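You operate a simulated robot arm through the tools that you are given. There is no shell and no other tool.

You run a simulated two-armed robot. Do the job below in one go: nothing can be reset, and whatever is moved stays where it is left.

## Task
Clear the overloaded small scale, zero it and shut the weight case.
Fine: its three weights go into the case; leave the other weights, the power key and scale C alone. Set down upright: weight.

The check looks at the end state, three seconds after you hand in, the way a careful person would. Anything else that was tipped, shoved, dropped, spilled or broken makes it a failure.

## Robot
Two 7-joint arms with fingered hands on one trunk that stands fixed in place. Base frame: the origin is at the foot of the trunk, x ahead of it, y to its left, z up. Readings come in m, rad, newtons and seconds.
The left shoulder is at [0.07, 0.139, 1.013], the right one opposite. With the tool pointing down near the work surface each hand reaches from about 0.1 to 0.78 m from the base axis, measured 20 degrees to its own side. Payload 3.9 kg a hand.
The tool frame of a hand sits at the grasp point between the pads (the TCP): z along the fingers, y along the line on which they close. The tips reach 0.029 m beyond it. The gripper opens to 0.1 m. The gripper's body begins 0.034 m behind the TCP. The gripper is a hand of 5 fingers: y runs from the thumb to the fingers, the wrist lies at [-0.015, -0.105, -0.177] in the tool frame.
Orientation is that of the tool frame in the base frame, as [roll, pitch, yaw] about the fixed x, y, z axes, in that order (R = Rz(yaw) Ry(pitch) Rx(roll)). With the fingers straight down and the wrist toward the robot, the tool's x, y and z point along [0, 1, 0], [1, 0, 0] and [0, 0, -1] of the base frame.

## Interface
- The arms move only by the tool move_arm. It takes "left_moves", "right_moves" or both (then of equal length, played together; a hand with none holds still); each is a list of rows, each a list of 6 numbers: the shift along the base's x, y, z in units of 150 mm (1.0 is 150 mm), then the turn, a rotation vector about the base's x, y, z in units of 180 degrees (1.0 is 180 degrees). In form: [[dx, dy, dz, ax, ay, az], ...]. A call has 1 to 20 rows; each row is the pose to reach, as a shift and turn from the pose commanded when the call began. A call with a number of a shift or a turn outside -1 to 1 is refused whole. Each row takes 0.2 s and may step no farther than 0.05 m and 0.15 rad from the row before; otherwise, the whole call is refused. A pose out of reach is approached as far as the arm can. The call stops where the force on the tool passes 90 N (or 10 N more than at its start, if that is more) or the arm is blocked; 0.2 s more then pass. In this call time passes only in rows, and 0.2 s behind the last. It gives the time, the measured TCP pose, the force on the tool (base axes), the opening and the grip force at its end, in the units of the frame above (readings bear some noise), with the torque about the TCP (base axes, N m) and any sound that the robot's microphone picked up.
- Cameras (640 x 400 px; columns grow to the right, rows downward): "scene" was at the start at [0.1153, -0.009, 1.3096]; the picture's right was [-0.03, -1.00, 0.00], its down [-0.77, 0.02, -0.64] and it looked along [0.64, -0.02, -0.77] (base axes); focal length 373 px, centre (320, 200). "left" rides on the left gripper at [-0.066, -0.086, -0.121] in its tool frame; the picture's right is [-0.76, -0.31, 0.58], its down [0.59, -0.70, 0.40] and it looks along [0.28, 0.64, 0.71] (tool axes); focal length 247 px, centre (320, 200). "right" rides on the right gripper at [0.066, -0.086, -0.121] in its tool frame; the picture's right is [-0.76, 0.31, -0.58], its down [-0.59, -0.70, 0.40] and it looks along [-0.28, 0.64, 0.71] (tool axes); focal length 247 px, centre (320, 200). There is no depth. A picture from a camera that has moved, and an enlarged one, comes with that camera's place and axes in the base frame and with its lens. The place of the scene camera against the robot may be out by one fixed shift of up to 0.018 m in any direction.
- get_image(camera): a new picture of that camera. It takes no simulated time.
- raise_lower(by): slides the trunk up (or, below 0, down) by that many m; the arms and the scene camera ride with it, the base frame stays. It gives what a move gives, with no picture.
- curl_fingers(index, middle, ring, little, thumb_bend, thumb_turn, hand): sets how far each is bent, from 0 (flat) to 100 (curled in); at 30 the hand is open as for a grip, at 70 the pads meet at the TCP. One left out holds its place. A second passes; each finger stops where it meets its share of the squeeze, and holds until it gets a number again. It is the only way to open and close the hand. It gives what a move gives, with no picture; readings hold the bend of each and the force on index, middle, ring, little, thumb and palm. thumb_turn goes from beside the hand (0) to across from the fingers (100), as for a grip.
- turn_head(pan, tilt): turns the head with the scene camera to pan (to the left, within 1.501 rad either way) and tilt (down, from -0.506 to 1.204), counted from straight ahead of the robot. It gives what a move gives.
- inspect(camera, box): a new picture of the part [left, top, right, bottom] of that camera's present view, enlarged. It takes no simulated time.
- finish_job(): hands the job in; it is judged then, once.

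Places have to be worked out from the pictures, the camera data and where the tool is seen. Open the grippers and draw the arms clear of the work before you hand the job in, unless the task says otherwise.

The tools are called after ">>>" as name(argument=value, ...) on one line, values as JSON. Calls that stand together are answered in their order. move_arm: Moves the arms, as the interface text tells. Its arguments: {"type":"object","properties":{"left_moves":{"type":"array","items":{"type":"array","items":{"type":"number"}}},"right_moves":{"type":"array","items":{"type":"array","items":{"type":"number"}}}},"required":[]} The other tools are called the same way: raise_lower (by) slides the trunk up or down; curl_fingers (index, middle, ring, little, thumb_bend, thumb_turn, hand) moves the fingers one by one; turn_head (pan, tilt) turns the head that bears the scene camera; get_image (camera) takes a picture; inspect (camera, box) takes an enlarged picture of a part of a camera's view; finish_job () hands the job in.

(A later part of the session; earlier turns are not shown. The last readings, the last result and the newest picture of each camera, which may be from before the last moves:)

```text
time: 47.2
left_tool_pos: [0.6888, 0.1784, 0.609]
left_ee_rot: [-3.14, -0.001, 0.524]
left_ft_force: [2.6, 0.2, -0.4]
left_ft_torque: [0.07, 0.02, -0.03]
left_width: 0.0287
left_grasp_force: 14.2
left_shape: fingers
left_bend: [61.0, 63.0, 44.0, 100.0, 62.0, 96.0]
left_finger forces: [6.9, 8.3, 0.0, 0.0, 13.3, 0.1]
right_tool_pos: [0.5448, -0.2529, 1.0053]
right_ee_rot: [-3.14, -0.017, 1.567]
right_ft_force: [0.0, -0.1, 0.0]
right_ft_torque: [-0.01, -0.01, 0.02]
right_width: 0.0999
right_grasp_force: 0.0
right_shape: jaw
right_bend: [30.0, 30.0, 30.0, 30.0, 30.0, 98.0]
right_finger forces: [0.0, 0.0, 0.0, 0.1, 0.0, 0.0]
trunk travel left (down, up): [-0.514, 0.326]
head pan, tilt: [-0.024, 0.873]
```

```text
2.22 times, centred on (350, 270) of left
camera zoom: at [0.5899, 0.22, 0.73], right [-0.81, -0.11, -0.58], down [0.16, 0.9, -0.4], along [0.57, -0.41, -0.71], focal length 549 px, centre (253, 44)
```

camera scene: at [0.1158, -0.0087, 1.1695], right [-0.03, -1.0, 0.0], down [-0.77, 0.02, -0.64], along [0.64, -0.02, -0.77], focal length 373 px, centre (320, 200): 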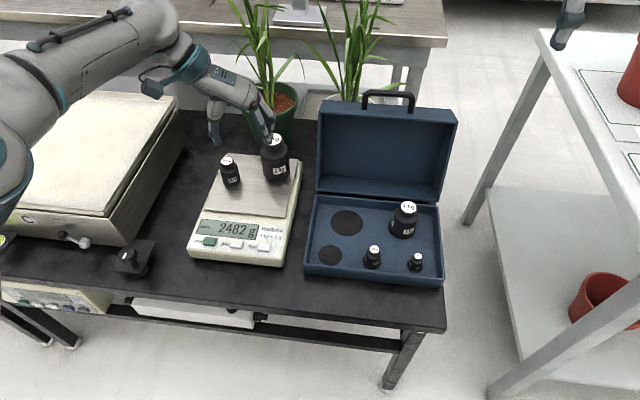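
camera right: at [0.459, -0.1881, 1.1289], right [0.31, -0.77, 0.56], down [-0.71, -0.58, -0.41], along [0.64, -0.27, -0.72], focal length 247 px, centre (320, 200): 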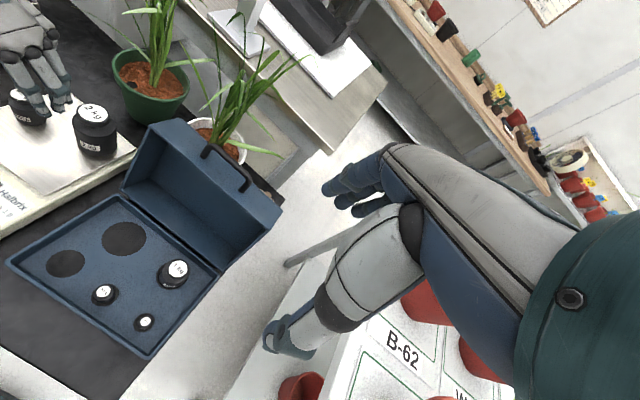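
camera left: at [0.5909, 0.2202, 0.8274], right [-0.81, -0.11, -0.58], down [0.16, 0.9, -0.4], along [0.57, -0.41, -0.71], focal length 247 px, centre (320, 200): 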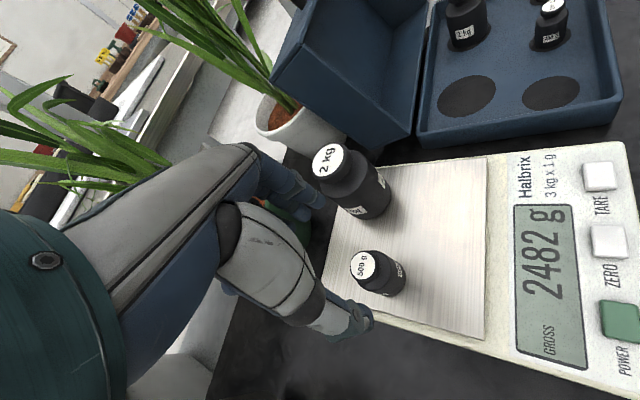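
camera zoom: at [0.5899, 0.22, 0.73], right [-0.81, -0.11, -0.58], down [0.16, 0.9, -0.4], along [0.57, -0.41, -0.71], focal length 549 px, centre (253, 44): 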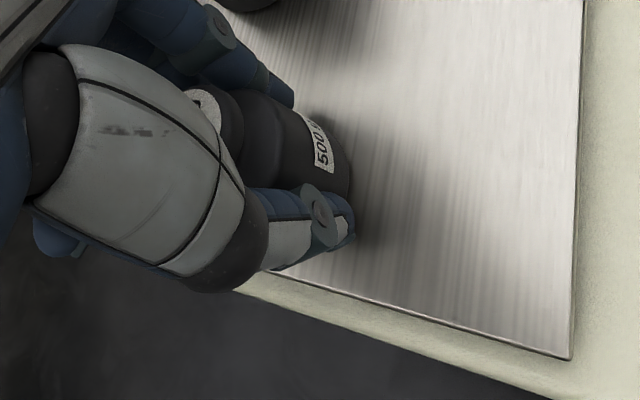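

Gripped at about 14 N. I lift 100 mm slowly and check.

>>> move_arm(left_moves=[[0, 0, 0.03, 0, 0, 0], [0, 0, 0.07, 0, 0, 0], [0, 0, 0.14, 0, 0, 0], [0, 0, 0.23, 0, 0, 0], [0, 0, 0.33, 0, 0, 0], [0, 0, 0.44, 0, 0, 0], [0, 0, 0.56, 0, 0, 0], [0, 0, 0.7, 0, 0, 0]])

>>> get_image(camera="scene")

>>> inspect(camera="scene", box=[180, 210, 310, 280])

```text
time: 49.0
left_tool_pos: [0.689, 0.1792, 0.7144]
left_ee_rot: [-3.141, 0.0, 0.523]
left_ft_force: [0.2, 0.2, -4.4]
left_ft_torque: [-0.02, 0.01, 0.0]
left_width: 0.0283
left_grasp_force: 12.8
left_shape: fingers
left_bend: [61.0, 63.0, 44.0, 100.0, 62.0, 95.0]
left_finger forces: [6.7, 6.7, 0.1, 0.0, 13.0, 0.0]
right_tool_pos: [0.5443, -0.2537, 1.0062]
right_ee_rot: [-3.139, -0.017, 1.566]
right_ft_force: [-0.4, 0.2, 0.1]
right_ft_torque: [-0.01, 0.0, 0.01]
right_width: 0.0999
right_grasp_force: 0.0
right_shape: jaw
right_bend: [30.0, 30.0, 30.0, 30.0, 30.0, 98.0]
right_finger forces: [0.0, 0.0, 0.0, 0.0, 0.0, 0.0]
trunk travel left (down, up): [-0.514, 0.326]
head pan, tilt: [-0.024, 0.873]
```

```text
taken
camera scene: at [0.1155, -0.009, 1.1695], right [-0.03, -1.0, 0.0], down [-0.77, 0.02, -0.64], along [0.64, -0.02, -0.77], focal length 373 px, centre (320, 200)
```

scene: 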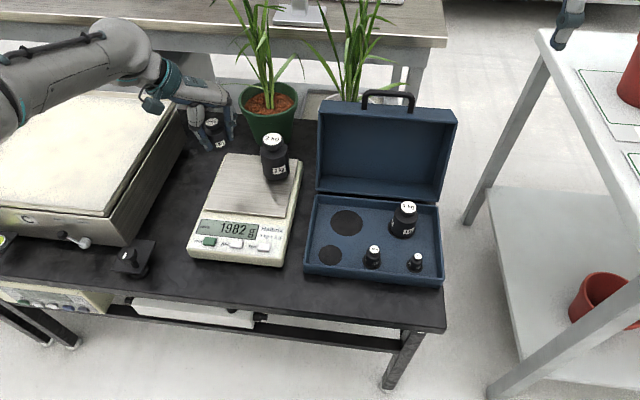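

```text
4.92 times, centred on (245, 245) of scene
camera zoom: at [0.1155, -0.009, 1.1695], right [-0.03, -1.0, 0.0], down [-0.77, 0.02, -0.64], along [0.64, -0.02, -0.77], focal length 1836 px, centre (689, -22)
```

zoom: 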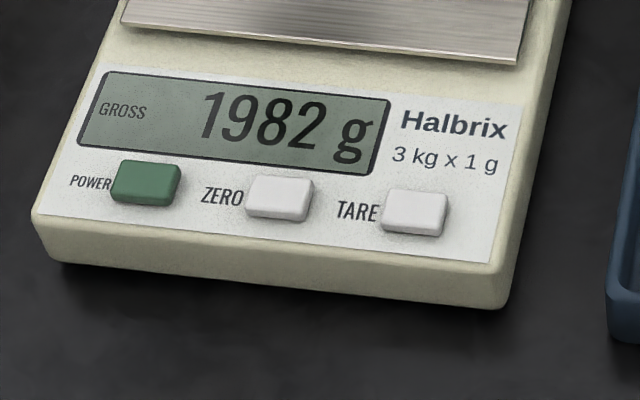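

The 500 g weight is held (scale reads 1982 g). I carry it toward the small front-left pocket, turning the hand to −98° on the way.

>>> move_arm(left_moves=[[-0.12, -0.06, 0.03, 0, 0, -0.0264], [-0.24, -0.14, 0.03, 0, 0, -0.0528], [-0.36, -0.24, 0.03, 0, 0, -0.0792], [-0.48, -0.36, 0.03, 0, 0, -0.1056], [-0.58, -0.48, 0.03, 0, 0, -0.132], [-0.68, -0.6, 0.03, 0, 0, -0.158], [-0.78, -0.73, 0.03, 0, 0, -0.185], [-0.86, -0.86, 0.03, 0, 0, -0.211]])

>>> move_arm(left_moves=[[-0.06, -0.13, 0, 0, 0, 0], [-0.13, -0.26, 0, 0, 0, 0], [-0.2, -0.4, -0.05, 0, 0, 0], [-0.26, -0.53, -0.12, 0, 0, 0]])

>>> get_image(camera="scene")

>>> inspect(camera="scene", box=[290, 170, 420, 290])

>>> inspect(camera="left", box=[270, 180, 430, 360])

```text
time: 50.8
left_tool_pos: [0.5642, 0.049, 0.7185]
left_ee_rot: [3.141, 0.0, -0.141]
left_ft_force: [-0.5, 0.5, -5.2]
left_ft_torque: [0.0, 0.05, 0.02]
left_width: 0.0283
left_grasp_force: 13.4
left_shape: fingers
left_bend: [61.0, 63.0, 44.0, 100.0, 62.0, 95.0]
left_finger forces: [6.8, 6.8, 0.1, 0.0, 12.9, 0.0]
right_tool_pos: [0.5449, -0.2541, 1.0061]
right_ee_rot: [-3.139, -0.018, 1.568]
right_ft_force: [-0.2, 0.4, 0.6]
right_ft_torque: [-0.02, 0.0, -0.01]
right_width: 0.0996
right_grasp_force: 0.1
right_shape: jaw
right_bend: [30.0, 30.0, 30.0, 30.0, 30.0, 98.0]
right_finger forces: [0.0, 0.0, 0.0, 0.0, 0.0, 0.1]
trunk travel left (down, up): [-0.514, 0.326]
head pan, tilt: [-0.024, 0.873]
```

```text
time: 51.8
left_tool_pos: [0.52, -0.0308, 0.7001]
left_ee_rot: [-3.141, 0.001, -0.14]
left_ft_force: [-0.2, 0.7, -4.4]
left_ft_torque: [-0.01, 0.0, 0.0]
left_width: 0.0285
left_grasp_force: 13.6
left_shape: fingers
left_bend: [61.0, 63.0, 44.0, 100.0, 62.0, 95.0]
left_finger forces: [6.7, 6.9, 0.0, 0.0, 13.0, 0.0]
right_tool_pos: [0.5453, -0.2536, 1.0069]
right_ee_rot: [-3.14, -0.017, 1.567]
right_ft_force: [0.1, 0.3, 0.1]
right_ft_torque: [0.04, -0.01, 0.0]
right_width: 0.1001
right_grasp_force: 0.0
right_shape: jaw
right_bend: [30.0, 30.0, 30.0, 30.0, 30.0, 98.0]
right_finger forces: [0.0, 0.0, 0.1, 0.0, 0.0, 0.0]
trunk travel left (down, up): [-0.514, 0.326]
head pan, tilt: [-0.024, 0.873]
```

```text
taken
camera scene: at [0.1159, -0.0093, 1.1695], right [-0.03, -1.0, 0.0], down [-0.77, 0.02, -0.64], along [0.64, -0.02, -0.77], focal length 373 px, centre (320, 200)
```

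scene: 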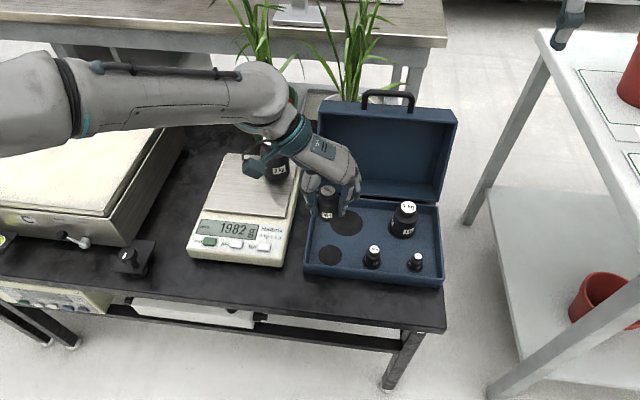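

```text
3.33 times, centred on (355, 230) of scene
camera zoom: at [0.1159, -0.0093, 1.1695], right [-0.03, -1.0, 0.0], down [-0.77, 0.02, -0.64], along [0.64, -0.02, -0.77], focal length 1243 px, centre (203, 100)
```

zoom: 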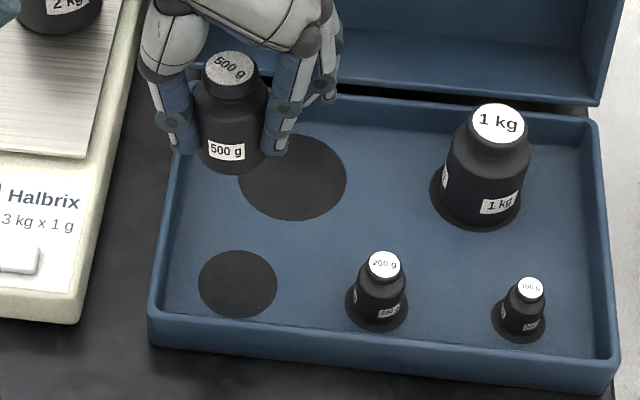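

```text
2.22 times, centred on (350, 270) of left
camera zoom: at [0.4683, 0.0639, 0.8215], right [-0.71, 0.41, -0.58], down [0.68, 0.62, -0.4], along [0.19, -0.67, -0.71], focal length 549 px, centre (253, 44)
```

zoom: 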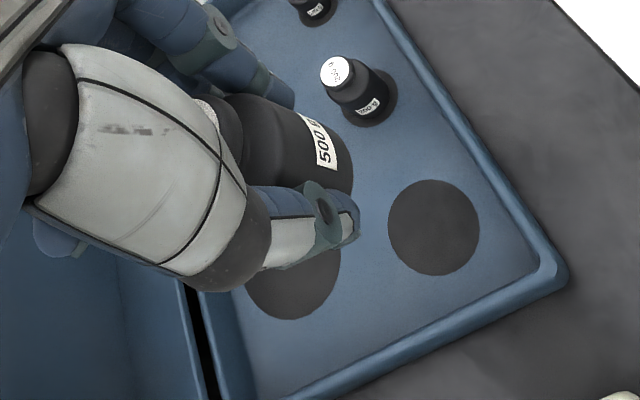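

The 500 g weight hangs upright at about (0.5215, −0.0245); the pocket is at (0.5185, −0.030). I shift to align and lower to about 12 mm above the floor.

>>> move_arm(left_moves=[[-0.013, -0.037, -0.1, 0, 0, 0], [-0.013, -0.037, -0.22, 0, 0, 0], [-0.013, -0.037, -0.34, 0, 0, 0], [-0.013, -0.037, -0.46, 0, 0, 0], [-0.013, -0.037, -0.58, 0, 0, 0], [-0.013, -0.037, -0.68, 0, 0, 0], [-0.013, -0.037, -0.76, 0, 0, 0]])

>>> inspect(camera="scene", box=[300, 210, 380, 280])

>>> inspect(camera="left", box=[290, 190, 450, 340])

>>> inspect(camera="right", box=[10, 190, 150, 320])

```text
time: 53.4
left_tool_pos: [0.5208, -0.0349, 0.586]
left_ee_rot: [-3.14, 0.0, -0.138]
left_ft_force: [0.2, 0.2, -4.9]
left_ft_torque: [-0.04, -0.01, 0.0]
left_width: 0.0282
left_grasp_force: 13.6
left_shape: fingers
left_bend: [61.0, 63.0, 44.0, 100.0, 62.0, 95.0]
left_finger forces: [6.7, 7.0, 0.0, 0.0, 12.9, 0.0]
right_tool_pos: [0.5449, -0.2526, 1.0065]
right_ee_rot: [-3.139, -0.016, 1.567]
right_ft_force: [-0.5, 0.7, 0.1]
right_ft_torque: [-0.01, -0.02, 0.0]
right_width: 0.0997
right_grasp_force: 0.2
right_shape: jaw
right_bend: [30.0, 30.0, 30.0, 30.0, 30.0, 98.0]
right_finger forces: [0.0, 0.0, 0.0, 0.1, 0.0, 0.0]
trunk travel left (down, up): [-0.514, 0.326]
head pan, tilt: [-0.024, 0.873]
```

```text
5.71 times, centred on (340, 245) of scene
camera zoom: at [0.116, -0.009, 1.1695], right [-0.03, -1.0, 0.0], down [-0.77, 0.02, -0.64], along [0.64, -0.02, -0.77], focal length 2131 px, centre (206, -57)
```

zoom: 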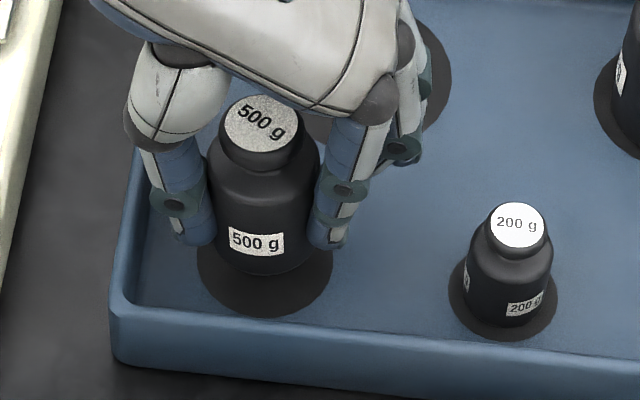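

```text
2.67 times, centred on (370, 265) of left
camera zoom: at [0.4669, 0.0589, 0.7075], right [-0.71, 0.41, -0.58], down [0.68, 0.61, -0.4], along [0.19, -0.67, -0.71], focal length 659 px, centre (187, 27)
```

zoom: 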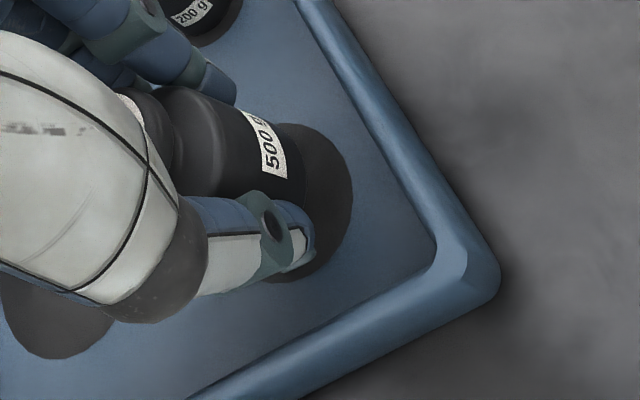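

```text
3.08 times, centred on (80, 255) of right
camera zoom: at [0.4592, -0.1883, 1.1288], right [0.31, -0.77, 0.56], down [-0.71, -0.58, -0.41], along [0.64, -0.27, -0.72], focal length 760 px, centre (1058, 31)
```

zoom: 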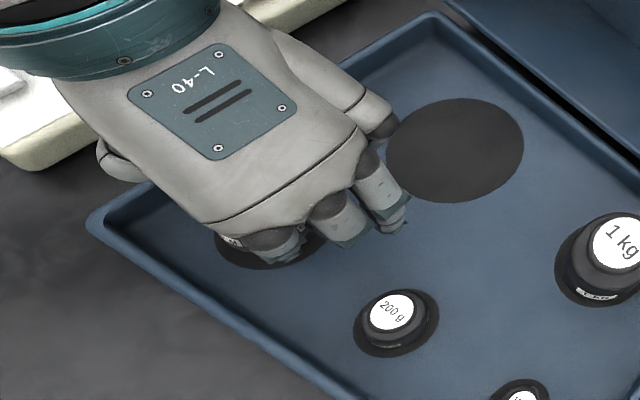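

Aligned laterally; about 3.5 mm too far from the robot. I correct that and lower 9 mm, then step down to contact.

>>> move_arm(left_moves=[[-0.012, 0, -0.015, 0, 0, 0], [-0.023, 0, -0.03, 0, 0, 0], [-0.023, 0, -0.06, 0, 0, 0]])

>>> inspect(camera="scene", box=[315, 230, 365, 275])

>>> move_arm(left_moves=[[0, 0, -0.007, 0, 0, 0], [0, 0, -0.014, 0, 0, 0]])

```text
time: 54.2
left_tool_pos: [0.5169, -0.0375, 0.5769]
left_ee_rot: [-3.141, 0.0, -0.139]
left_ft_force: [-0.2, -0.2, -5.0]
left_ft_torque: [-0.03, 0.04, -0.01]
left_width: 0.0282
left_grasp_force: 13.9
left_shape: fingers
left_bend: [61.0, 63.0, 44.0, 100.0, 62.0, 95.0]
left_finger forces: [6.7, 7.0, 0.0, 0.0, 12.8, 0.1]
right_tool_pos: [0.545, -0.2523, 1.0059]
right_ee_rot: [-3.14, -0.018, 1.568]
right_ft_force: [-0.1, -0.9, 1.3]
right_ft_torque: [-0.02, -0.01, 0.0]
right_width: 0.0996
right_grasp_force: 0.0
right_shape: jaw
right_bend: [30.0, 30.0, 30.0, 30.0, 30.0, 98.0]
right_finger forces: [0.0, 0.1, 0.0, 0.1, 0.0, 0.0]
trunk travel left (down, up): [-0.514, 0.326]
head pan, tilt: [-0.024, 0.873]
```

```text
8.89 times, centred on (340, 252) of scene
camera zoom: at [0.116, -0.0091, 1.1695], right [-0.03, -1.0, 0.0], down [-0.77, 0.02, -0.64], along [0.64, -0.02, -0.77], focal length 3315 px, centre (142, -267)
```

zoom: 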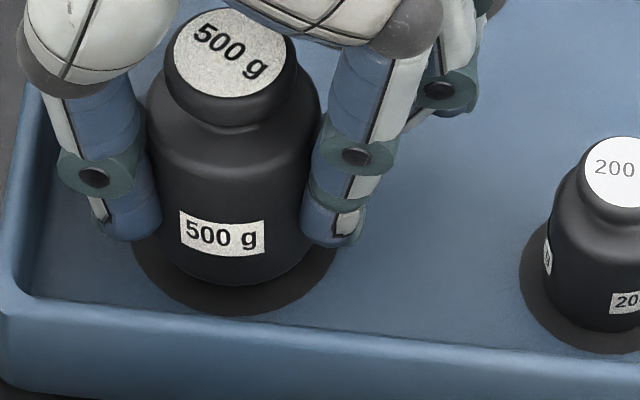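

```text
time: 54.8
left_tool_pos: [0.5174, -0.0356, 0.5755]
left_ee_rot: [3.141, 0.0, -0.14]
left_ft_force: [0.0, 0.6, -4.6]
left_ft_torque: [-0.04, -0.02, 0.04]
left_width: 0.0281
left_grasp_force: 13.1
left_shape: fingers
left_bend: [61.0, 63.0, 44.0, 100.0, 62.0, 95.0]
left_finger forces: [6.8, 7.1, 0.0, 0.0, 12.8, 0.0]
right_tool_pos: [0.5449, -0.2529, 1.0054]
right_ee_rot: [-3.138, -0.017, 1.565]
right_ft_force: [-0.8, -0.3, 0.6]
right_ft_torque: [-0.01, -0.01, 0.0]
right_width: 0.0998
right_grasp_force: 0.0
right_shape: jaw
right_bend: [30.0, 30.0, 30.0, 30.0, 30.0, 98.0]
right_finger forces: [0.0, 0.1, 0.0, 0.1, 0.0, 0.0]
trunk travel left (down, up): [-0.514, 0.326]
head pan, tilt: [-0.024, 0.873]
```

Centred on the disc. I continue down in small steps to contact (expected near z ≈ 0.572).

>>> move_arm(left_moves=[[0, 0, -0.007, 0, 0, 0], [0, 0, -0.014, 0, 0, 0]])

>>> move_arm(left_moves=[[0, 0, -0.006, 0, 0, 0], [0, 0, -0.012, 0, 0, 0]])

```text
time: 55.4
left_tool_pos: [0.5152, -0.0354, 0.5733]
left_ee_rot: [-3.141, 0.001, -0.137]
left_ft_force: [-0.5, -0.9, -5.1]
left_ft_torque: [-0.04, 0.06, -0.01]
left_width: 0.0281
left_grasp_force: 12.8
left_shape: fingers
left_bend: [61.0, 63.0, 44.0, 100.0, 62.0, 95.0]
left_finger forces: [6.6, 7.0, 0.0, 0.0, 12.8, 0.1]
right_tool_pos: [0.5458, -0.2534, 1.0064]
right_ee_rot: [-3.14, -0.017, 1.568]
right_ft_force: [0.6, 0.5, -0.8]
right_ft_torque: [-0.01, -0.02, -0.01]
right_width: 0.0995
right_grasp_force: 0.1
right_shape: jaw
right_bend: [30.0, 30.0, 30.0, 30.0, 30.0, 98.0]
right_finger forces: [0.1, 0.1, 0.0, 0.0, 0.0, 0.0]
trunk travel left (down, up): [-0.514, 0.326]
head pan, tilt: [-0.024, 0.873]
```

```text
time: 56.0
left_tool_pos: [0.516, -0.0367, 0.5704]
left_ee_rot: [3.141, 0.001, -0.137]
left_ft_force: [0.2, 0.5, -5.1]
left_ft_torque: [-0.01, 0.03, 0.02]
left_width: 0.028
left_grasp_force: 13.1
left_shape: fingers
left_bend: [61.0, 63.0, 44.0, 100.0, 62.0, 95.0]
left_finger forces: [6.7, 7.0, 0.0, 0.0, 12.8, 0.1]
right_tool_pos: [0.5444, -0.2535, 1.0049]
right_ee_rot: [-3.14, -0.018, 1.568]
right_ft_force: [0.5, -0.4, 0.4]
right_ft_torque: [-0.01, 0.02, 0.01]
right_width: 0.0999
right_grasp_force: 0.1
right_shape: jaw
right_bend: [30.0, 30.0, 30.0, 30.0, 30.0, 98.0]
right_finger forces: [0.0, 0.1, 0.1, 0.1, 0.0, 0.1]
trunk travel left (down, up): [-0.514, 0.326]
head pan, tilt: [-0.024, 0.873]
```

Still suspended; two more small steps.

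>>> move_arm(left_moves=[[0, 0, -0.005, 0, 0, 0], [0, 0, -0.01, 0, 0, 0]])

>>> inspect(camera="scene", box=[315, 230, 365, 275])

```text
time: 56.6
left_tool_pos: [0.5165, -0.0353, 0.5698]
left_ee_rot: [3.14, -0.001, -0.138]
left_ft_force: [-0.7, 0.3, -3.4]
left_ft_torque: [-0.05, 0.01, -0.01]
left_width: 0.0281
left_grasp_force: 13.1
left_shape: fingers
left_bend: [61.0, 63.0, 44.0, 100.0, 62.0, 95.0]
left_finger forces: [6.8, 7.1, 0.0, 0.0, 13.0, 0.0]
right_tool_pos: [0.5457, -0.2525, 1.0057]
right_ee_rot: [-3.139, -0.017, 1.566]
right_ft_force: [1.0, 0.0, 0.6]
right_ft_torque: [0.01, -0.02, 0.02]
right_width: 0.0999
right_grasp_force: 0.0
right_shape: jaw
right_bend: [30.0, 30.0, 30.0, 30.0, 30.0, 98.0]
right_finger forces: [0.1, 0.1, 0.0, 0.0, 0.0, 0.1]
trunk travel left (down, up): [-0.514, 0.326]
head pan, tilt: [-0.024, 0.873]
```

```text
8.89 times, centred on (340, 252) of scene
camera zoom: at [0.1157, -0.0091, 1.1696], right [-0.03, -1.0, 0.0], down [-0.77, 0.02, -0.64], along [0.64, -0.02, -0.77], focal length 3315 px, centre (142, -267)
```

zoom: 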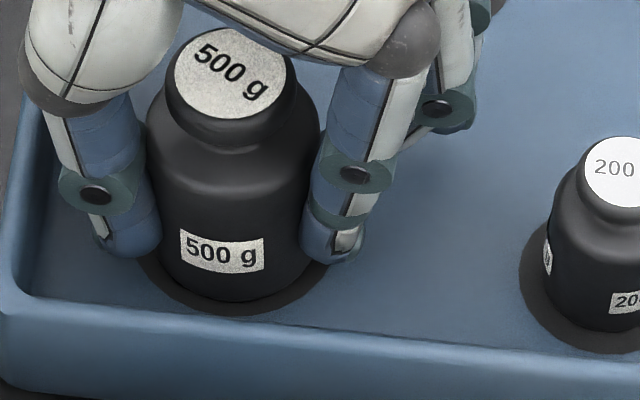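

Contact has begun and the base is centred. One more 1 mm step, then I release gently.

>>> move_arm(left_moves=[[0, 0, -0.004, 0, 0, 0], [0, 0, -0.007, 0, 0, 0]])

>>> curl_fingers(hand="left", index=54, middle=54, thumb_bend=54)

>>> inspect(camera="scene", box=[315, 230, 365, 275])

```text
time: 57.2
left_tool_pos: [0.5167, -0.0371, 0.5674]
left_ee_rot: [3.142, -0.001, -0.138]
left_ft_force: [-0.7, 0.3, -1.7]
left_ft_torque: [0.08, 0.0, 0.02]
left_width: 0.0282
left_grasp_force: 14.0
left_shape: fingers
left_bend: [61.0, 63.0, 44.0, 100.0, 62.0, 95.0]
left_finger forces: [7.1, 7.3, 0.0, 0.0, 13.7, 0.0]
right_tool_pos: [0.5433, -0.2524, 1.0054]
right_ee_rot: [-3.142, -0.014, 1.567]
right_ft_force: [-0.6, -0.8, 1.4]
right_ft_torque: [-0.01, 0.01, -0.02]
right_width: 0.0997
right_grasp_force: 0.0
right_shape: jaw
right_bend: [30.0, 30.0, 30.0, 30.0, 30.0, 98.0]
right_finger forces: [0.0, 0.0, 0.0, 0.0, 0.0, 0.0]
trunk travel left (down, up): [-0.514, 0.326]
head pan, tilt: [-0.024, 0.873]
```

```text
time: 58.2
left_tool_pos: [0.5172, -0.0356, 0.5691]
left_ee_rot: [-3.14, -0.001, -0.139]
left_ft_force: [-0.7, -0.1, 0.4]
left_ft_torque: [-0.01, 0.03, 0.03]
left_width: 0.0398
left_grasp_force: 0.1
left_shape: fingers
left_bend: [54.0, 54.0, 44.0, 100.0, 54.0, 97.0]
left_finger forces: [0.0, 0.1, 0.1, 0.0, 0.0, 0.1]
right_tool_pos: [0.5453, -0.2531, 1.0064]
right_ee_rot: [-3.139, -0.018, 1.568]
right_ft_force: [-0.2, 0.3, 0.2]
right_ft_torque: [-0.03, 0.03, -0.03]
right_width: 0.0995
right_grasp_force: 0.1
right_shape: jaw
right_bend: [30.0, 30.0, 30.0, 30.0, 30.0, 98.0]
right_finger forces: [0.0, 0.0, 0.0, 0.0, 0.0, 0.0]
trunk travel left (down, up): [-0.514, 0.326]
head pan, tilt: [-0.024, 0.873]
```

```text
8.89 times, centred on (340, 252) of scene
camera zoom: at [0.1153, -0.009, 1.1696], right [-0.03, -1.0, 0.0], down [-0.77, 0.02, -0.64], along [0.64, -0.02, -0.77], focal length 3315 px, centre (142, -267)
```

zoom: 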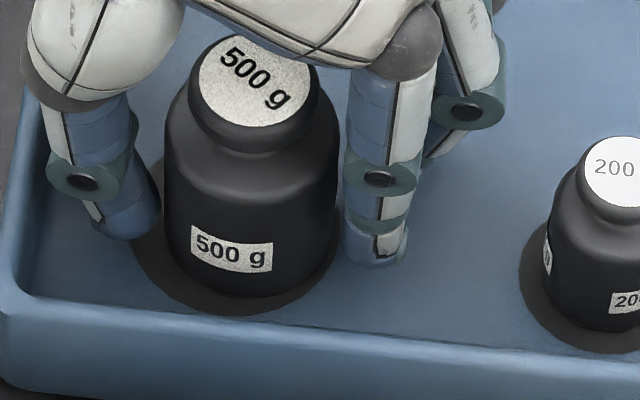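

The weight shifted about 4 mm to the right as the grip opened. I back the thumb off and nudge the weight gently back to centre with the two fingers.

>>> curl_fingers(hand="left", thumb_bend=44)

>>> move_arm(left_moves=[[0, 0.01, 0, 0, 0, 0], [0, 0.02, 0, 0, 0, 0], [0, 0.027, 0, 0, 0, 0]])

>>> inspect(camera="scene", box=[315, 230, 365, 275])

```text
time: 59.2
left_tool_pos: [0.5176, -0.0371, 0.5684]
left_ee_rot: [3.142, 0.0, -0.137]
left_ft_force: [0.3, -4.2, 1.4]
left_ft_torque: [-0.02, -0.02, 0.04]
left_width: 0.0483
left_grasp_force: 1.5
left_shape: fingers
left_bend: [54.0, 54.0, 44.0, 100.0, 46.0, 98.0]
left_finger forces: [0.1, 0.0, 0.1, 0.1, 3.6, 0.0]
right_tool_pos: [0.5436, -0.2526, 1.0062]
right_ee_rot: [-3.14, -0.017, 1.568]
right_ft_force: [-0.3, 0.4, 0.4]
right_ft_torque: [-0.03, 0.01, 0.0]
right_width: 0.0996
right_grasp_force: 0.1
right_shape: jaw
right_bend: [30.0, 30.0, 30.0, 30.0, 30.0, 98.0]
right_finger forces: [0.0, 0.0, 0.0, 0.0, 0.1, 0.0]
trunk travel left (down, up): [-0.514, 0.326]
head pan, tilt: [-0.024, 0.873]
```

```text
time: 60.0
left_tool_pos: [0.5158, -0.0325, 0.5702]
left_ee_rot: [-3.141, -0.002, -0.139]
left_ft_force: [-0.3, -7.9, 5.2]
left_ft_torque: [0.13, -0.03, 0.02]
left_width: 0.0438
left_grasp_force: 4.5
left_shape: fingers
left_bend: [54.0, 54.0, 44.0, 100.0, 48.0, 98.0]
left_finger forces: [0.0, 0.2, 0.1, 0.1, 8.6, 0.1]
right_tool_pos: [0.5439, -0.254, 1.005]
right_ee_rot: [3.141, -0.018, 1.568]
right_ft_force: [0.2, -0.2, -0.4]
right_ft_torque: [-0.01, -0.01, 0.0]
right_width: 0.0996
right_grasp_force: 0.1
right_shape: jaw
right_bend: [30.0, 30.0, 30.0, 30.0, 30.0, 98.0]
right_finger forces: [0.0, 0.1, 0.0, 0.0, 0.0, 0.0]
trunk travel left (down, up): [-0.514, 0.326]
head pan, tilt: [-0.024, 0.873]
```

```text
8.89 times, centred on (340, 252) of scene
camera zoom: at [0.1147, -0.0098, 1.1697], right [-0.03, -1.0, 0.0], down [-0.77, 0.02, -0.64], along [0.64, -0.02, -0.77], focal length 3315 px, centre (142, -267)
```

zoom: 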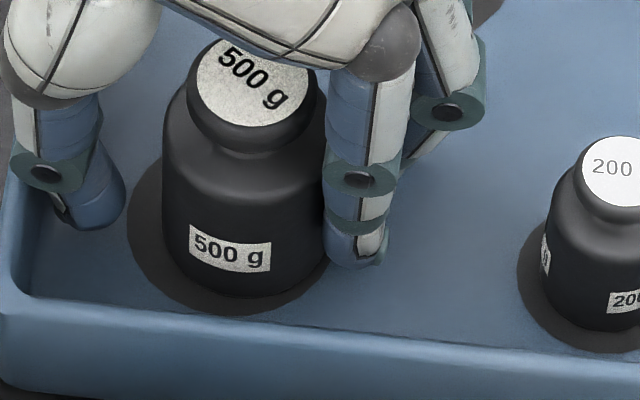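

The thumb is pressing against the case wall. I close the thumb a bit to take it off the wall before nudging further.

>>> curl_fingers(hand="left", thumb_bend=53)

>>> inspect(camera="scene", box=[315, 230, 365, 275])

>>> inspect(camera="scene", box=[290, 170, 460, 290])

```text
time: 61.0
left_tool_pos: [0.516, -0.0307, 0.5684]
left_ee_rot: [3.141, 0.0, -0.137]
left_ft_force: [0.7, -0.3, 0.4]
left_ft_torque: [-0.01, -0.03, 0.04]
left_width: 0.0417
left_grasp_force: 0.4
left_shape: fingers
left_bend: [54.0, 53.0, 44.0, 100.0, 53.0, 98.0]
left_finger forces: [0.3, 0.3, 0.1, 0.0, 0.1, 0.0]
right_tool_pos: [0.5444, -0.2527, 1.0068]
right_ee_rot: [-3.14, -0.018, 1.568]
right_ft_force: [-0.1, -0.5, -0.1]
right_ft_torque: [0.01, 0.02, -0.02]
right_width: 0.0997
right_grasp_force: 0.0
right_shape: jaw
right_bend: [30.0, 30.0, 30.0, 30.0, 30.0, 98.0]
right_finger forces: [0.1, 0.0, 0.1, 0.2, 0.0, 0.0]
trunk travel left (down, up): [-0.514, 0.326]
head pan, tilt: [-0.024, 0.873]
```

```text
8.89 times, centred on (340, 252) of scene
camera zoom: at [0.1152, -0.0091, 1.1696], right [-0.03, -1.0, 0.0], down [-0.77, 0.02, -0.64], along [0.64, -0.02, -0.77], focal length 3315 px, centre (142, -267)
```

zoom: 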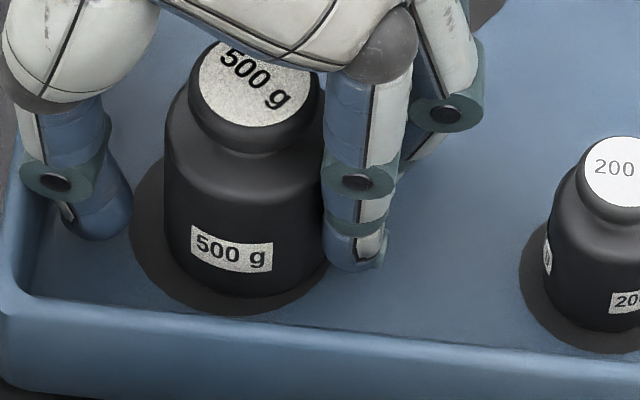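

```text
3.33 times, centred on (375, 230) of scene
camera zoom: at [0.1152, -0.0091, 1.1696], right [-0.03, -1.0, 0.0], down [-0.77, 0.02, -0.64], along [0.64, -0.02, -0.77], focal length 1243 px, centre (137, 100)
```

zoom: 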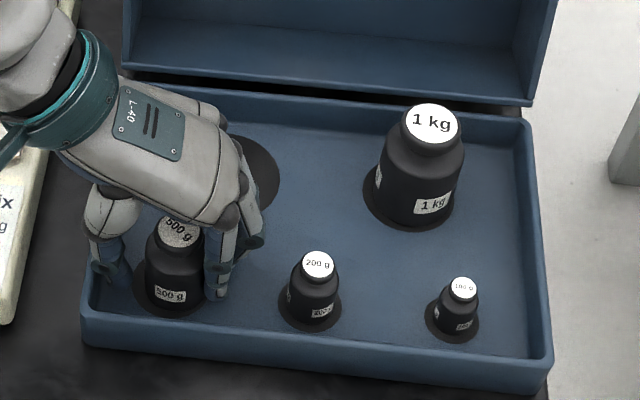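

The case has not moved and the thumb is free of the wall. I nudge the hand +4 mm in y so the fingers slide the weight back to the disc centre.

>>> move_arm(left_moves=[[0, 0.008, 0, 0, 0, 0], [0, 0.016, 0, 0, 0, 0], [0, 0.023, 0, 0, 0, 0]])

>>> inspect(camera="scene", box=[315, 230, 365, 275])

```text
time: 61.8
left_tool_pos: [0.5166, -0.0291, 0.5698]
left_ee_rot: [3.141, -0.001, -0.139]
left_ft_force: [0.1, -2.9, -0.7]
left_ft_torque: [-0.01, -0.01, 0.01]
left_width: 0.0397
left_grasp_force: 1.8
left_shape: fingers
left_bend: [54.0, 53.0, 44.0, 100.0, 54.0, 98.0]
left_finger forces: [0.8, 0.8, 0.1, 0.0, 2.1, 0.0]
right_tool_pos: [0.5434, -0.253, 1.006]
right_ee_rot: [-3.14, -0.017, 1.569]
right_ft_force: [0.7, 0.2, 0.3]
right_ft_torque: [0.01, 0.02, 0.03]
right_width: 0.0997
right_grasp_force: 0.1
right_shape: jaw
right_bend: [30.0, 30.0, 30.0, 30.0, 30.0, 98.0]
right_finger forces: [0.0, 0.1, 0.0, 0.0, 0.0, 0.0]
trunk travel left (down, up): [-0.514, 0.326]
head pan, tilt: [-0.024, 0.873]
```

```text
8.89 times, centred on (340, 252) of scene
camera zoom: at [0.1153, -0.0094, 1.1696], right [-0.03, -1.0, 0.0], down [-0.77, 0.02, -0.64], along [0.64, -0.02, -0.77], focal length 3315 px, centre (142, -267)
```

zoom: 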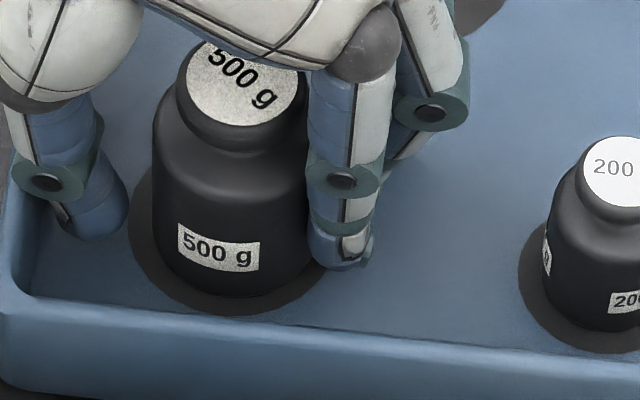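

Now centred to about 1 mm. I back the hand off by 2.5 mm so nothing touches, then lift straight up.

>>> move_arm(left_moves=[[0, -0.008, 0, 0, 0, 0], [0, -0.017, 0, 0, 0, 0]])

>>> inspect(camera="scene", box=[315, 230, 365, 275])

```text
time: 62.4
left_tool_pos: [0.5169, -0.0316, 0.5696]
left_ee_rot: [-3.141, 0.0, -0.14]
left_ft_force: [-0.1, 0.4, -0.7]
left_ft_torque: [0.01, 0.01, 0.0]
left_width: 0.041
left_grasp_force: 0.1
left_shape: fingers
left_bend: [54.0, 54.0, 44.0, 100.0, 53.0, 98.0]
left_finger forces: [0.0, 0.1, 0.1, 0.0, 0.1, 0.1]
right_tool_pos: [0.5442, -0.2538, 1.0062]
right_ee_rot: [-3.141, -0.016, 1.567]
right_ft_force: [0.1, 0.4, 0.6]
right_ft_torque: [-0.02, 0.0, 0.01]
right_width: 0.1
right_grasp_force: 0.0
right_shape: jaw
right_bend: [30.0, 30.0, 30.0, 30.0, 30.0, 98.0]
right_finger forces: [0.1, 0.1, 0.1, 0.0, 0.1, 0.0]
trunk travel left (down, up): [-0.514, 0.326]
head pan, tilt: [-0.024, 0.873]
```

```text
8.89 times, centred on (340, 252) of scene
camera zoom: at [0.1153, -0.009, 1.1696], right [-0.02, -1.0, 0.0], down [-0.77, 0.02, -0.64], along [0.64, -0.02, -0.77], focal length 3315 px, centre (142, -267)
```

zoom: 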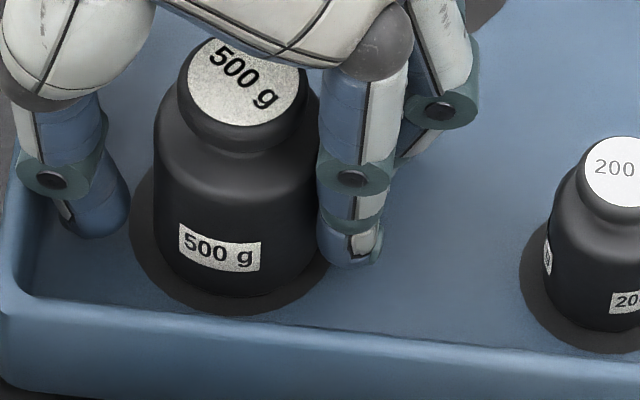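

No contact now. I open the two fingers slightly more and lift.

>>> curl_fingers(hand="left", index=48, middle=48)

>>> move_arm(left_moves=[[0, 0, 0.05, 0, 0, 0], [0, 0, 0.13, 0, 0, 0], [0, 0, 0.23, 0, 0, 0], [0, 0, 0.35, 0, 0, 0], [0, 0, 0.5, 0, 0, 0], [0, 0, 0.66, 0, 0, 0], [0, 0, 0.83, 0, 0, 0], [0, 0, 1.0, 0, 0, 0]])

>>> get_image(camera="scene")

>>> inspect(camera="scene", box=[290, 170, 460, 290])

```text
time: 63.4
left_tool_pos: [0.5166, -0.0307, 0.5682]
left_ee_rot: [3.14, 0.0, -0.138]
left_ft_force: [0.6, 0.7, -0.1]
left_ft_torque: [-0.03, 0.01, -0.02]
left_width: 0.0486
left_grasp_force: 0.0
left_shape: fingers
left_bend: [48.0, 48.0, 44.0, 100.0, 53.0, 98.0]
left_finger forces: [0.0, 0.0, 0.0, 0.0, 0.1, 0.1]
right_tool_pos: [0.5444, -0.2529, 1.0057]
right_ee_rot: [-3.14, -0.017, 1.566]
right_ft_force: [-0.5, -0.6, 0.8]
right_ft_torque: [0.0, -0.02, 0.0]
right_width: 0.0998
right_grasp_force: 0.0
right_shape: jaw
right_bend: [30.0, 30.0, 30.0, 30.0, 30.0, 98.0]
right_finger forces: [0.0, 0.0, 0.0, 0.0, 0.0, 0.0]
trunk travel left (down, up): [-0.514, 0.326]
head pan, tilt: [-0.024, 0.873]
```

```text
time: 65.2
left_tool_pos: [0.5175, -0.0312, 0.7193]
left_ee_rot: [-3.14, -0.001, -0.138]
left_ft_force: [0.5, 0.0, -0.2]
left_ft_torque: [-0.02, 0.0, 0.0]
left_width: 0.0486
left_grasp_force: 0.2
left_shape: fingers
left_bend: [48.0, 48.0, 44.0, 100.0, 53.0, 98.0]
left_finger forces: [0.1, 0.0, 0.0, 0.1, 0.1, 0.1]
right_tool_pos: [0.5439, -0.2538, 1.0066]
right_ee_rot: [-3.141, -0.018, 1.567]
right_ft_force: [0.5, -0.1, -0.9]
right_ft_torque: [-0.03, 0.01, 0.01]
right_width: 0.0999
right_grasp_force: 0.1
right_shape: jaw
right_bend: [30.0, 30.0, 30.0, 30.0, 30.0, 98.0]
right_finger forces: [0.1, 0.0, 0.0, 0.0, 0.0, 0.0]
trunk travel left (down, up): [-0.514, 0.326]
head pan, tilt: [-0.024, 0.873]
```

```text
taken
camera scene: at [0.1148, -0.0091, 1.1696], right [-0.03, -1.0, 0.0], down [-0.77, 0.02, -0.64], along [0.64, -0.02, -0.77], focal length 373 px, centre (320, 200)
```

scene: 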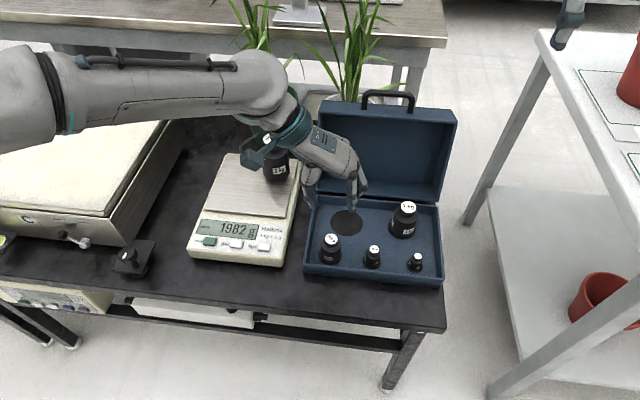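

```text
3.33 times, centred on (375, 230) of scene
camera zoom: at [0.1148, -0.0091, 1.1696], right [-0.03, -1.0, 0.0], down [-0.77, 0.02, -0.64], along [0.64, -0.02, -0.77], focal length 1243 px, centre (137, 100)
```

zoom: 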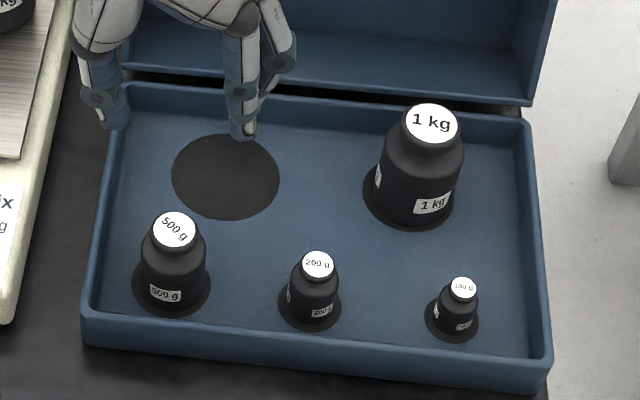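

Both placed weights stand upright in their pockets. I open the hand fully (little finger stays folded) and move toward the 2 kg weight, turning back to −60° yaw.

>>> curl_fingers(hand="left", index=30, middle=30, ring=30, thumb_bend=30)

>>> move_arm(left_moves=[[0.05, 0.15, 0.05, 0, 0, 0.02], [0.12, 0.3, 0.1, 0, 0, 0.06], [0.2, 0.45, 0.14, 0, 0, 0.1], [0.3, 0.57, 0.14, 0, 0, 0.14], [0.4, 0.67, 0.14, 0, 0, 0.18], [0.53, 0.73, 0.14, 0, 0, 0.211]])

>>> move_arm(left_moves=[[0.13, 0, 0, 0, 0, 0], [0.26, 0, 0, 0, 0, 0], [0.39, 0, 0, 0, 0, 0], [0.52, 0, 0, 0, 0, 0], [0.64, 0, 0, 0, 0, 0], [0.757, 0, 0, 0, 0, 0]])

>>> get_image(camera="scene")

>>> get_image(camera="left")

>>> inspect(camera="right", box=[0, 20, 180, 180])

```text
time: 66.2
left_tool_pos: [0.5169, -0.0314, 0.7178]
left_ee_rot: [-3.141, 0.0, -0.137]
left_ft_force: [0.0, -0.5, -0.4]
left_ft_torque: [0.0, 0.0, -0.01]
left_width: 0.0983
left_grasp_force: 0.0
left_shape: fingers
left_bend: [30.0, 30.0, 30.0, 100.0, 30.0, 98.0]
left_finger forces: [0.1, 0.0, 0.0, 0.0, 0.0, 0.1]
right_tool_pos: [0.5447, -0.2545, 1.0062]
right_ee_rot: [-3.139, -0.014, 1.567]
right_ft_force: [-1.3, 0.2, -0.5]
right_ft_torque: [0.0, -0.06, -0.01]
right_width: 0.0998
right_grasp_force: 0.1
right_shape: jaw
right_bend: [30.0, 30.0, 30.0, 30.0, 30.0, 98.0]
right_finger forces: [0.0, 0.0, 0.1, 0.0, 0.0, 0.1]
trunk travel left (down, up): [-0.514, 0.326]
head pan, tilt: [-0.024, 0.873]
```

```text
time: 67.6
left_tool_pos: [0.5969, 0.0773, 0.741]
left_ee_rot: [-3.141, -0.002, 0.528]
left_ft_force: [0.2, -0.5, -0.1]
left_ft_torque: [0.0, 0.01, 0.01]
left_width: 0.0984
left_grasp_force: 0.1
left_shape: fingers
left_bend: [30.0, 30.0, 30.0, 100.0, 30.0, 98.0]
left_finger forces: [0.0, 0.1, 0.0, 0.0, 0.1, 0.1]
right_tool_pos: [0.5436, -0.2538, 1.0057]
right_ee_rot: [-3.139, -0.017, 1.566]
right_ft_force: [0.0, 0.0, -0.7]
right_ft_torque: [0.01, 0.02, 0.03]
right_width: 0.0998
right_grasp_force: 0.0
right_shape: jaw
right_bend: [30.0, 30.0, 30.0, 30.0, 30.0, 98.0]
right_finger forces: [0.0, 0.1, 0.0, 0.0, 0.0, 0.0]
trunk travel left (down, up): [-0.514, 0.326]
head pan, tilt: [-0.024, 0.873]
```

```text
time: 69.0
left_tool_pos: [0.7077, 0.0784, 0.7412]
left_ee_rot: [3.142, 0.0, 0.524]
left_ft_force: [0.5, -0.2, -0.5]
left_ft_torque: [-0.02, 0.04, -0.02]
left_width: 0.0984
left_grasp_force: 0.1
left_shape: fingers
left_bend: [30.0, 30.0, 30.0, 100.0, 30.0, 98.0]
left_finger forces: [0.0, 0.0, 0.1, 0.0, 0.1, 0.0]
right_tool_pos: [0.5438, -0.2538, 1.0072]
right_ee_rot: [-3.14, -0.018, 1.566]
right_ft_force: [-0.3, 0.0, -0.6]
right_ft_torque: [0.02, 0.01, -0.02]
right_width: 0.0997
right_grasp_force: 0.0
right_shape: jaw
right_bend: [30.0, 30.0, 30.0, 30.0, 30.0, 98.0]
right_finger forces: [0.0, 0.1, 0.0, 0.0, 0.0, 0.1]
trunk travel left (down, up): [-0.514, 0.326]
head pan, tilt: [-0.024, 0.873]
```

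```text
taken
camera scene: at [0.1157, -0.0092, 1.1695], right [-0.03, -1.0, 0.0], down [-0.77, 0.02, -0.64], along [0.64, -0.02, -0.77], focal length 373 px, centre (320, 200)
```

scene: 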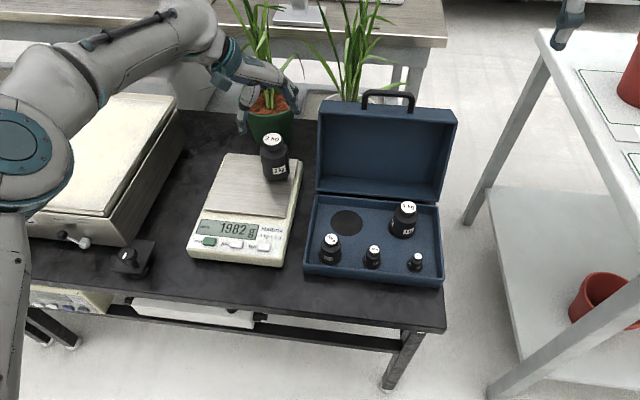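

```text
taken
camera left: at [0.6084, 0.1201, 0.8615], right [-0.81, -0.11, -0.58], down [0.16, 0.9, -0.4], along [0.57, -0.41, -0.71], focal length 247 px, centre (320, 200)
```

left: 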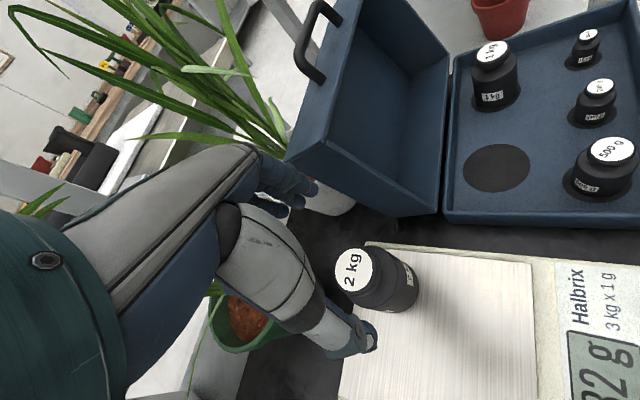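

```text
2.50 times, centred on (90, 100) of right
camera zoom: at [0.4589, -0.1885, 1.1289], right [0.31, -0.77, 0.56], down [-0.71, -0.58, -0.41], along [0.64, -0.27, -0.72], focal length 617 px, centre (895, 450)
```

zoom: 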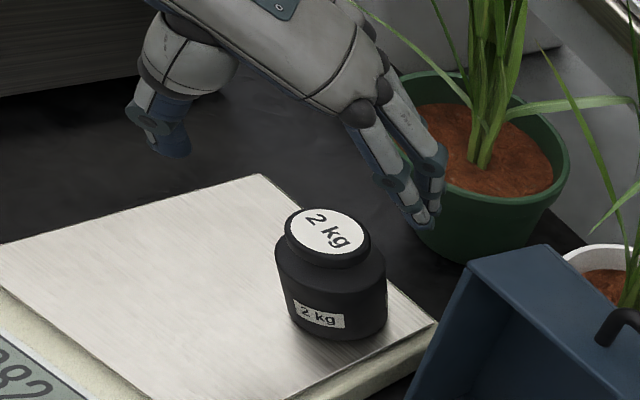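

The hand is over the 2 kg weight. I zoom in to refine the weight's position against the hand.

>>> inspect(camera="left", box=[310, 220, 450, 360])

>>> inspect(camera="scene", box=[220, 70, 320, 190])

```text
2.86 times, centred on (380, 290) of left
camera zoom: at [0.6084, 0.1201, 0.8615], right [-0.81, -0.11, -0.58], down [0.16, 0.9, -0.4], along [0.57, -0.41, -0.71], focal length 706 px, centre (149, -57)
```

zoom: 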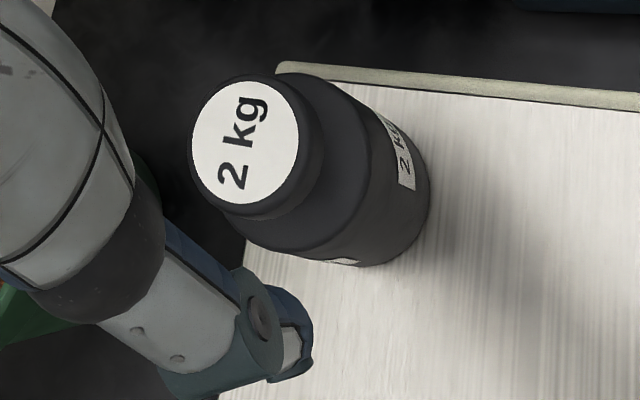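

```text
3.33 times, centred on (270, 130) of scene
camera zoom: at [0.1157, -0.0092, 1.1695], right [-0.03, -1.0, 0.0], down [-0.77, 0.02, -0.64], along [0.64, -0.02, -0.77], focal length 1243 px, centre (487, 433)
```

zoom: 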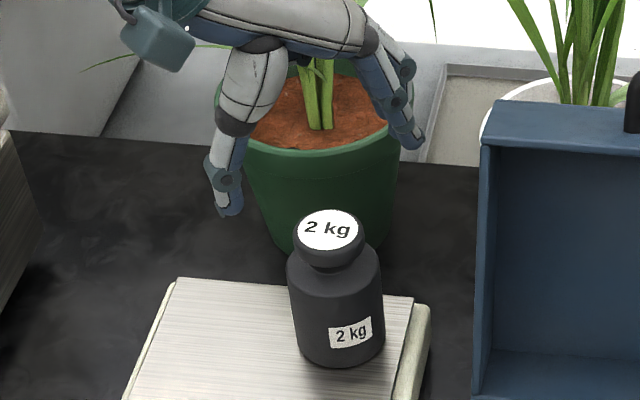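

Relative to the tool the 2 kg weight sits about 11 mm along tool x; I shift 6 mm in +x so it lies opposite the thumb with index, middle and ring around it, and descend to TCP z ≈ 0.65.

>>> move_arm(left_moves=[[0.02, 0, -0.08, 0, 0, 0], [0.04, 0, -0.18, 0, 0, 0], [0.04, 0, -0.28, 0, 0, 0], [0.04, 0, -0.38, 0, 0, 0], [0.04, 0, -0.48, 0, 0, 0], [0.04, 0, -0.56, 0, 0, 0], [0.04, 0, -0.62, 0, 0, 0]])

>>> inspect(camera="scene", box=[220, 90, 320, 200])

>>> inspect(camera="right", box=[0, 20, 180, 180])

>>> inspect(camera="left", box=[260, 170, 440, 370])

```text
time: 70.6
left_tool_pos: [0.7151, 0.0791, 0.6472]
left_ee_rot: [3.141, 0.0, 0.525]
left_ft_force: [-0.6, 0.6, -1.1]
left_ft_torque: [-0.01, 0.01, 0.01]
left_width: 0.0987
left_grasp_force: 0.1
left_shape: fingers
left_bend: [30.0, 30.0, 30.0, 100.0, 30.0, 98.0]
left_finger forces: [0.1, 0.1, 0.0, 0.0, 0.0, 0.1]
right_tool_pos: [0.5447, -0.2527, 1.0061]
right_ee_rot: [-3.139, -0.017, 1.565]
right_ft_force: [0.1, 0.2, -0.7]
right_ft_torque: [0.05, -0.01, -0.01]
right_width: 0.0998
right_grasp_force: 0.1
right_shape: jaw
right_bend: [30.0, 30.0, 30.0, 30.0, 30.0, 98.0]
right_finger forces: [0.0, 0.0, 0.0, 0.0, 0.0, 0.0]
trunk travel left (down, up): [-0.514, 0.326]
head pan, tilt: [-0.024, 0.873]
```

```text
3.64 times, centred on (270, 145) of scene
camera zoom: at [0.1154, -0.009, 1.1696], right [-0.03, -1.0, 0.0], down [-0.77, 0.02, -0.64], along [0.64, -0.02, -0.77], focal length 1356 px, centre (502, 400)
```

zoom: 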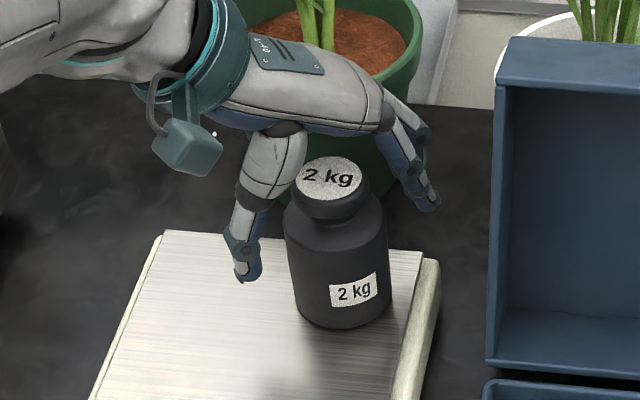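

```text
2.50 times, centred on (90, 100) of right
camera zoom: at [0.4586, -0.1884, 1.1291], right [0.31, -0.77, 0.56], down [-0.71, -0.58, -0.41], along [0.64, -0.27, -0.72], focal length 617 px, centre (895, 450)
```

zoom: 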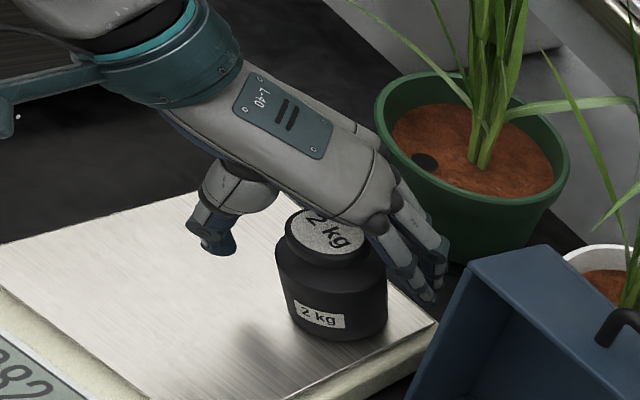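

```text
2.00 times, centred on (350, 270) of left
camera zoom: at [0.6149, 0.1204, 0.7679], right [-0.81, -0.11, -0.58], down [0.16, 0.9, -0.4], along [0.57, -0.41, -0.71], focal length 494 px, centre (260, 60)
```

zoom: 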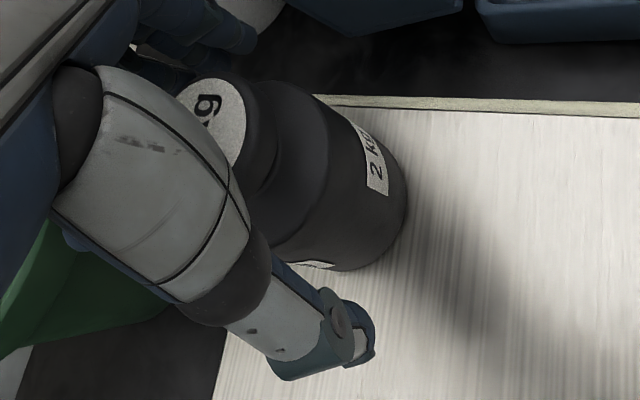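

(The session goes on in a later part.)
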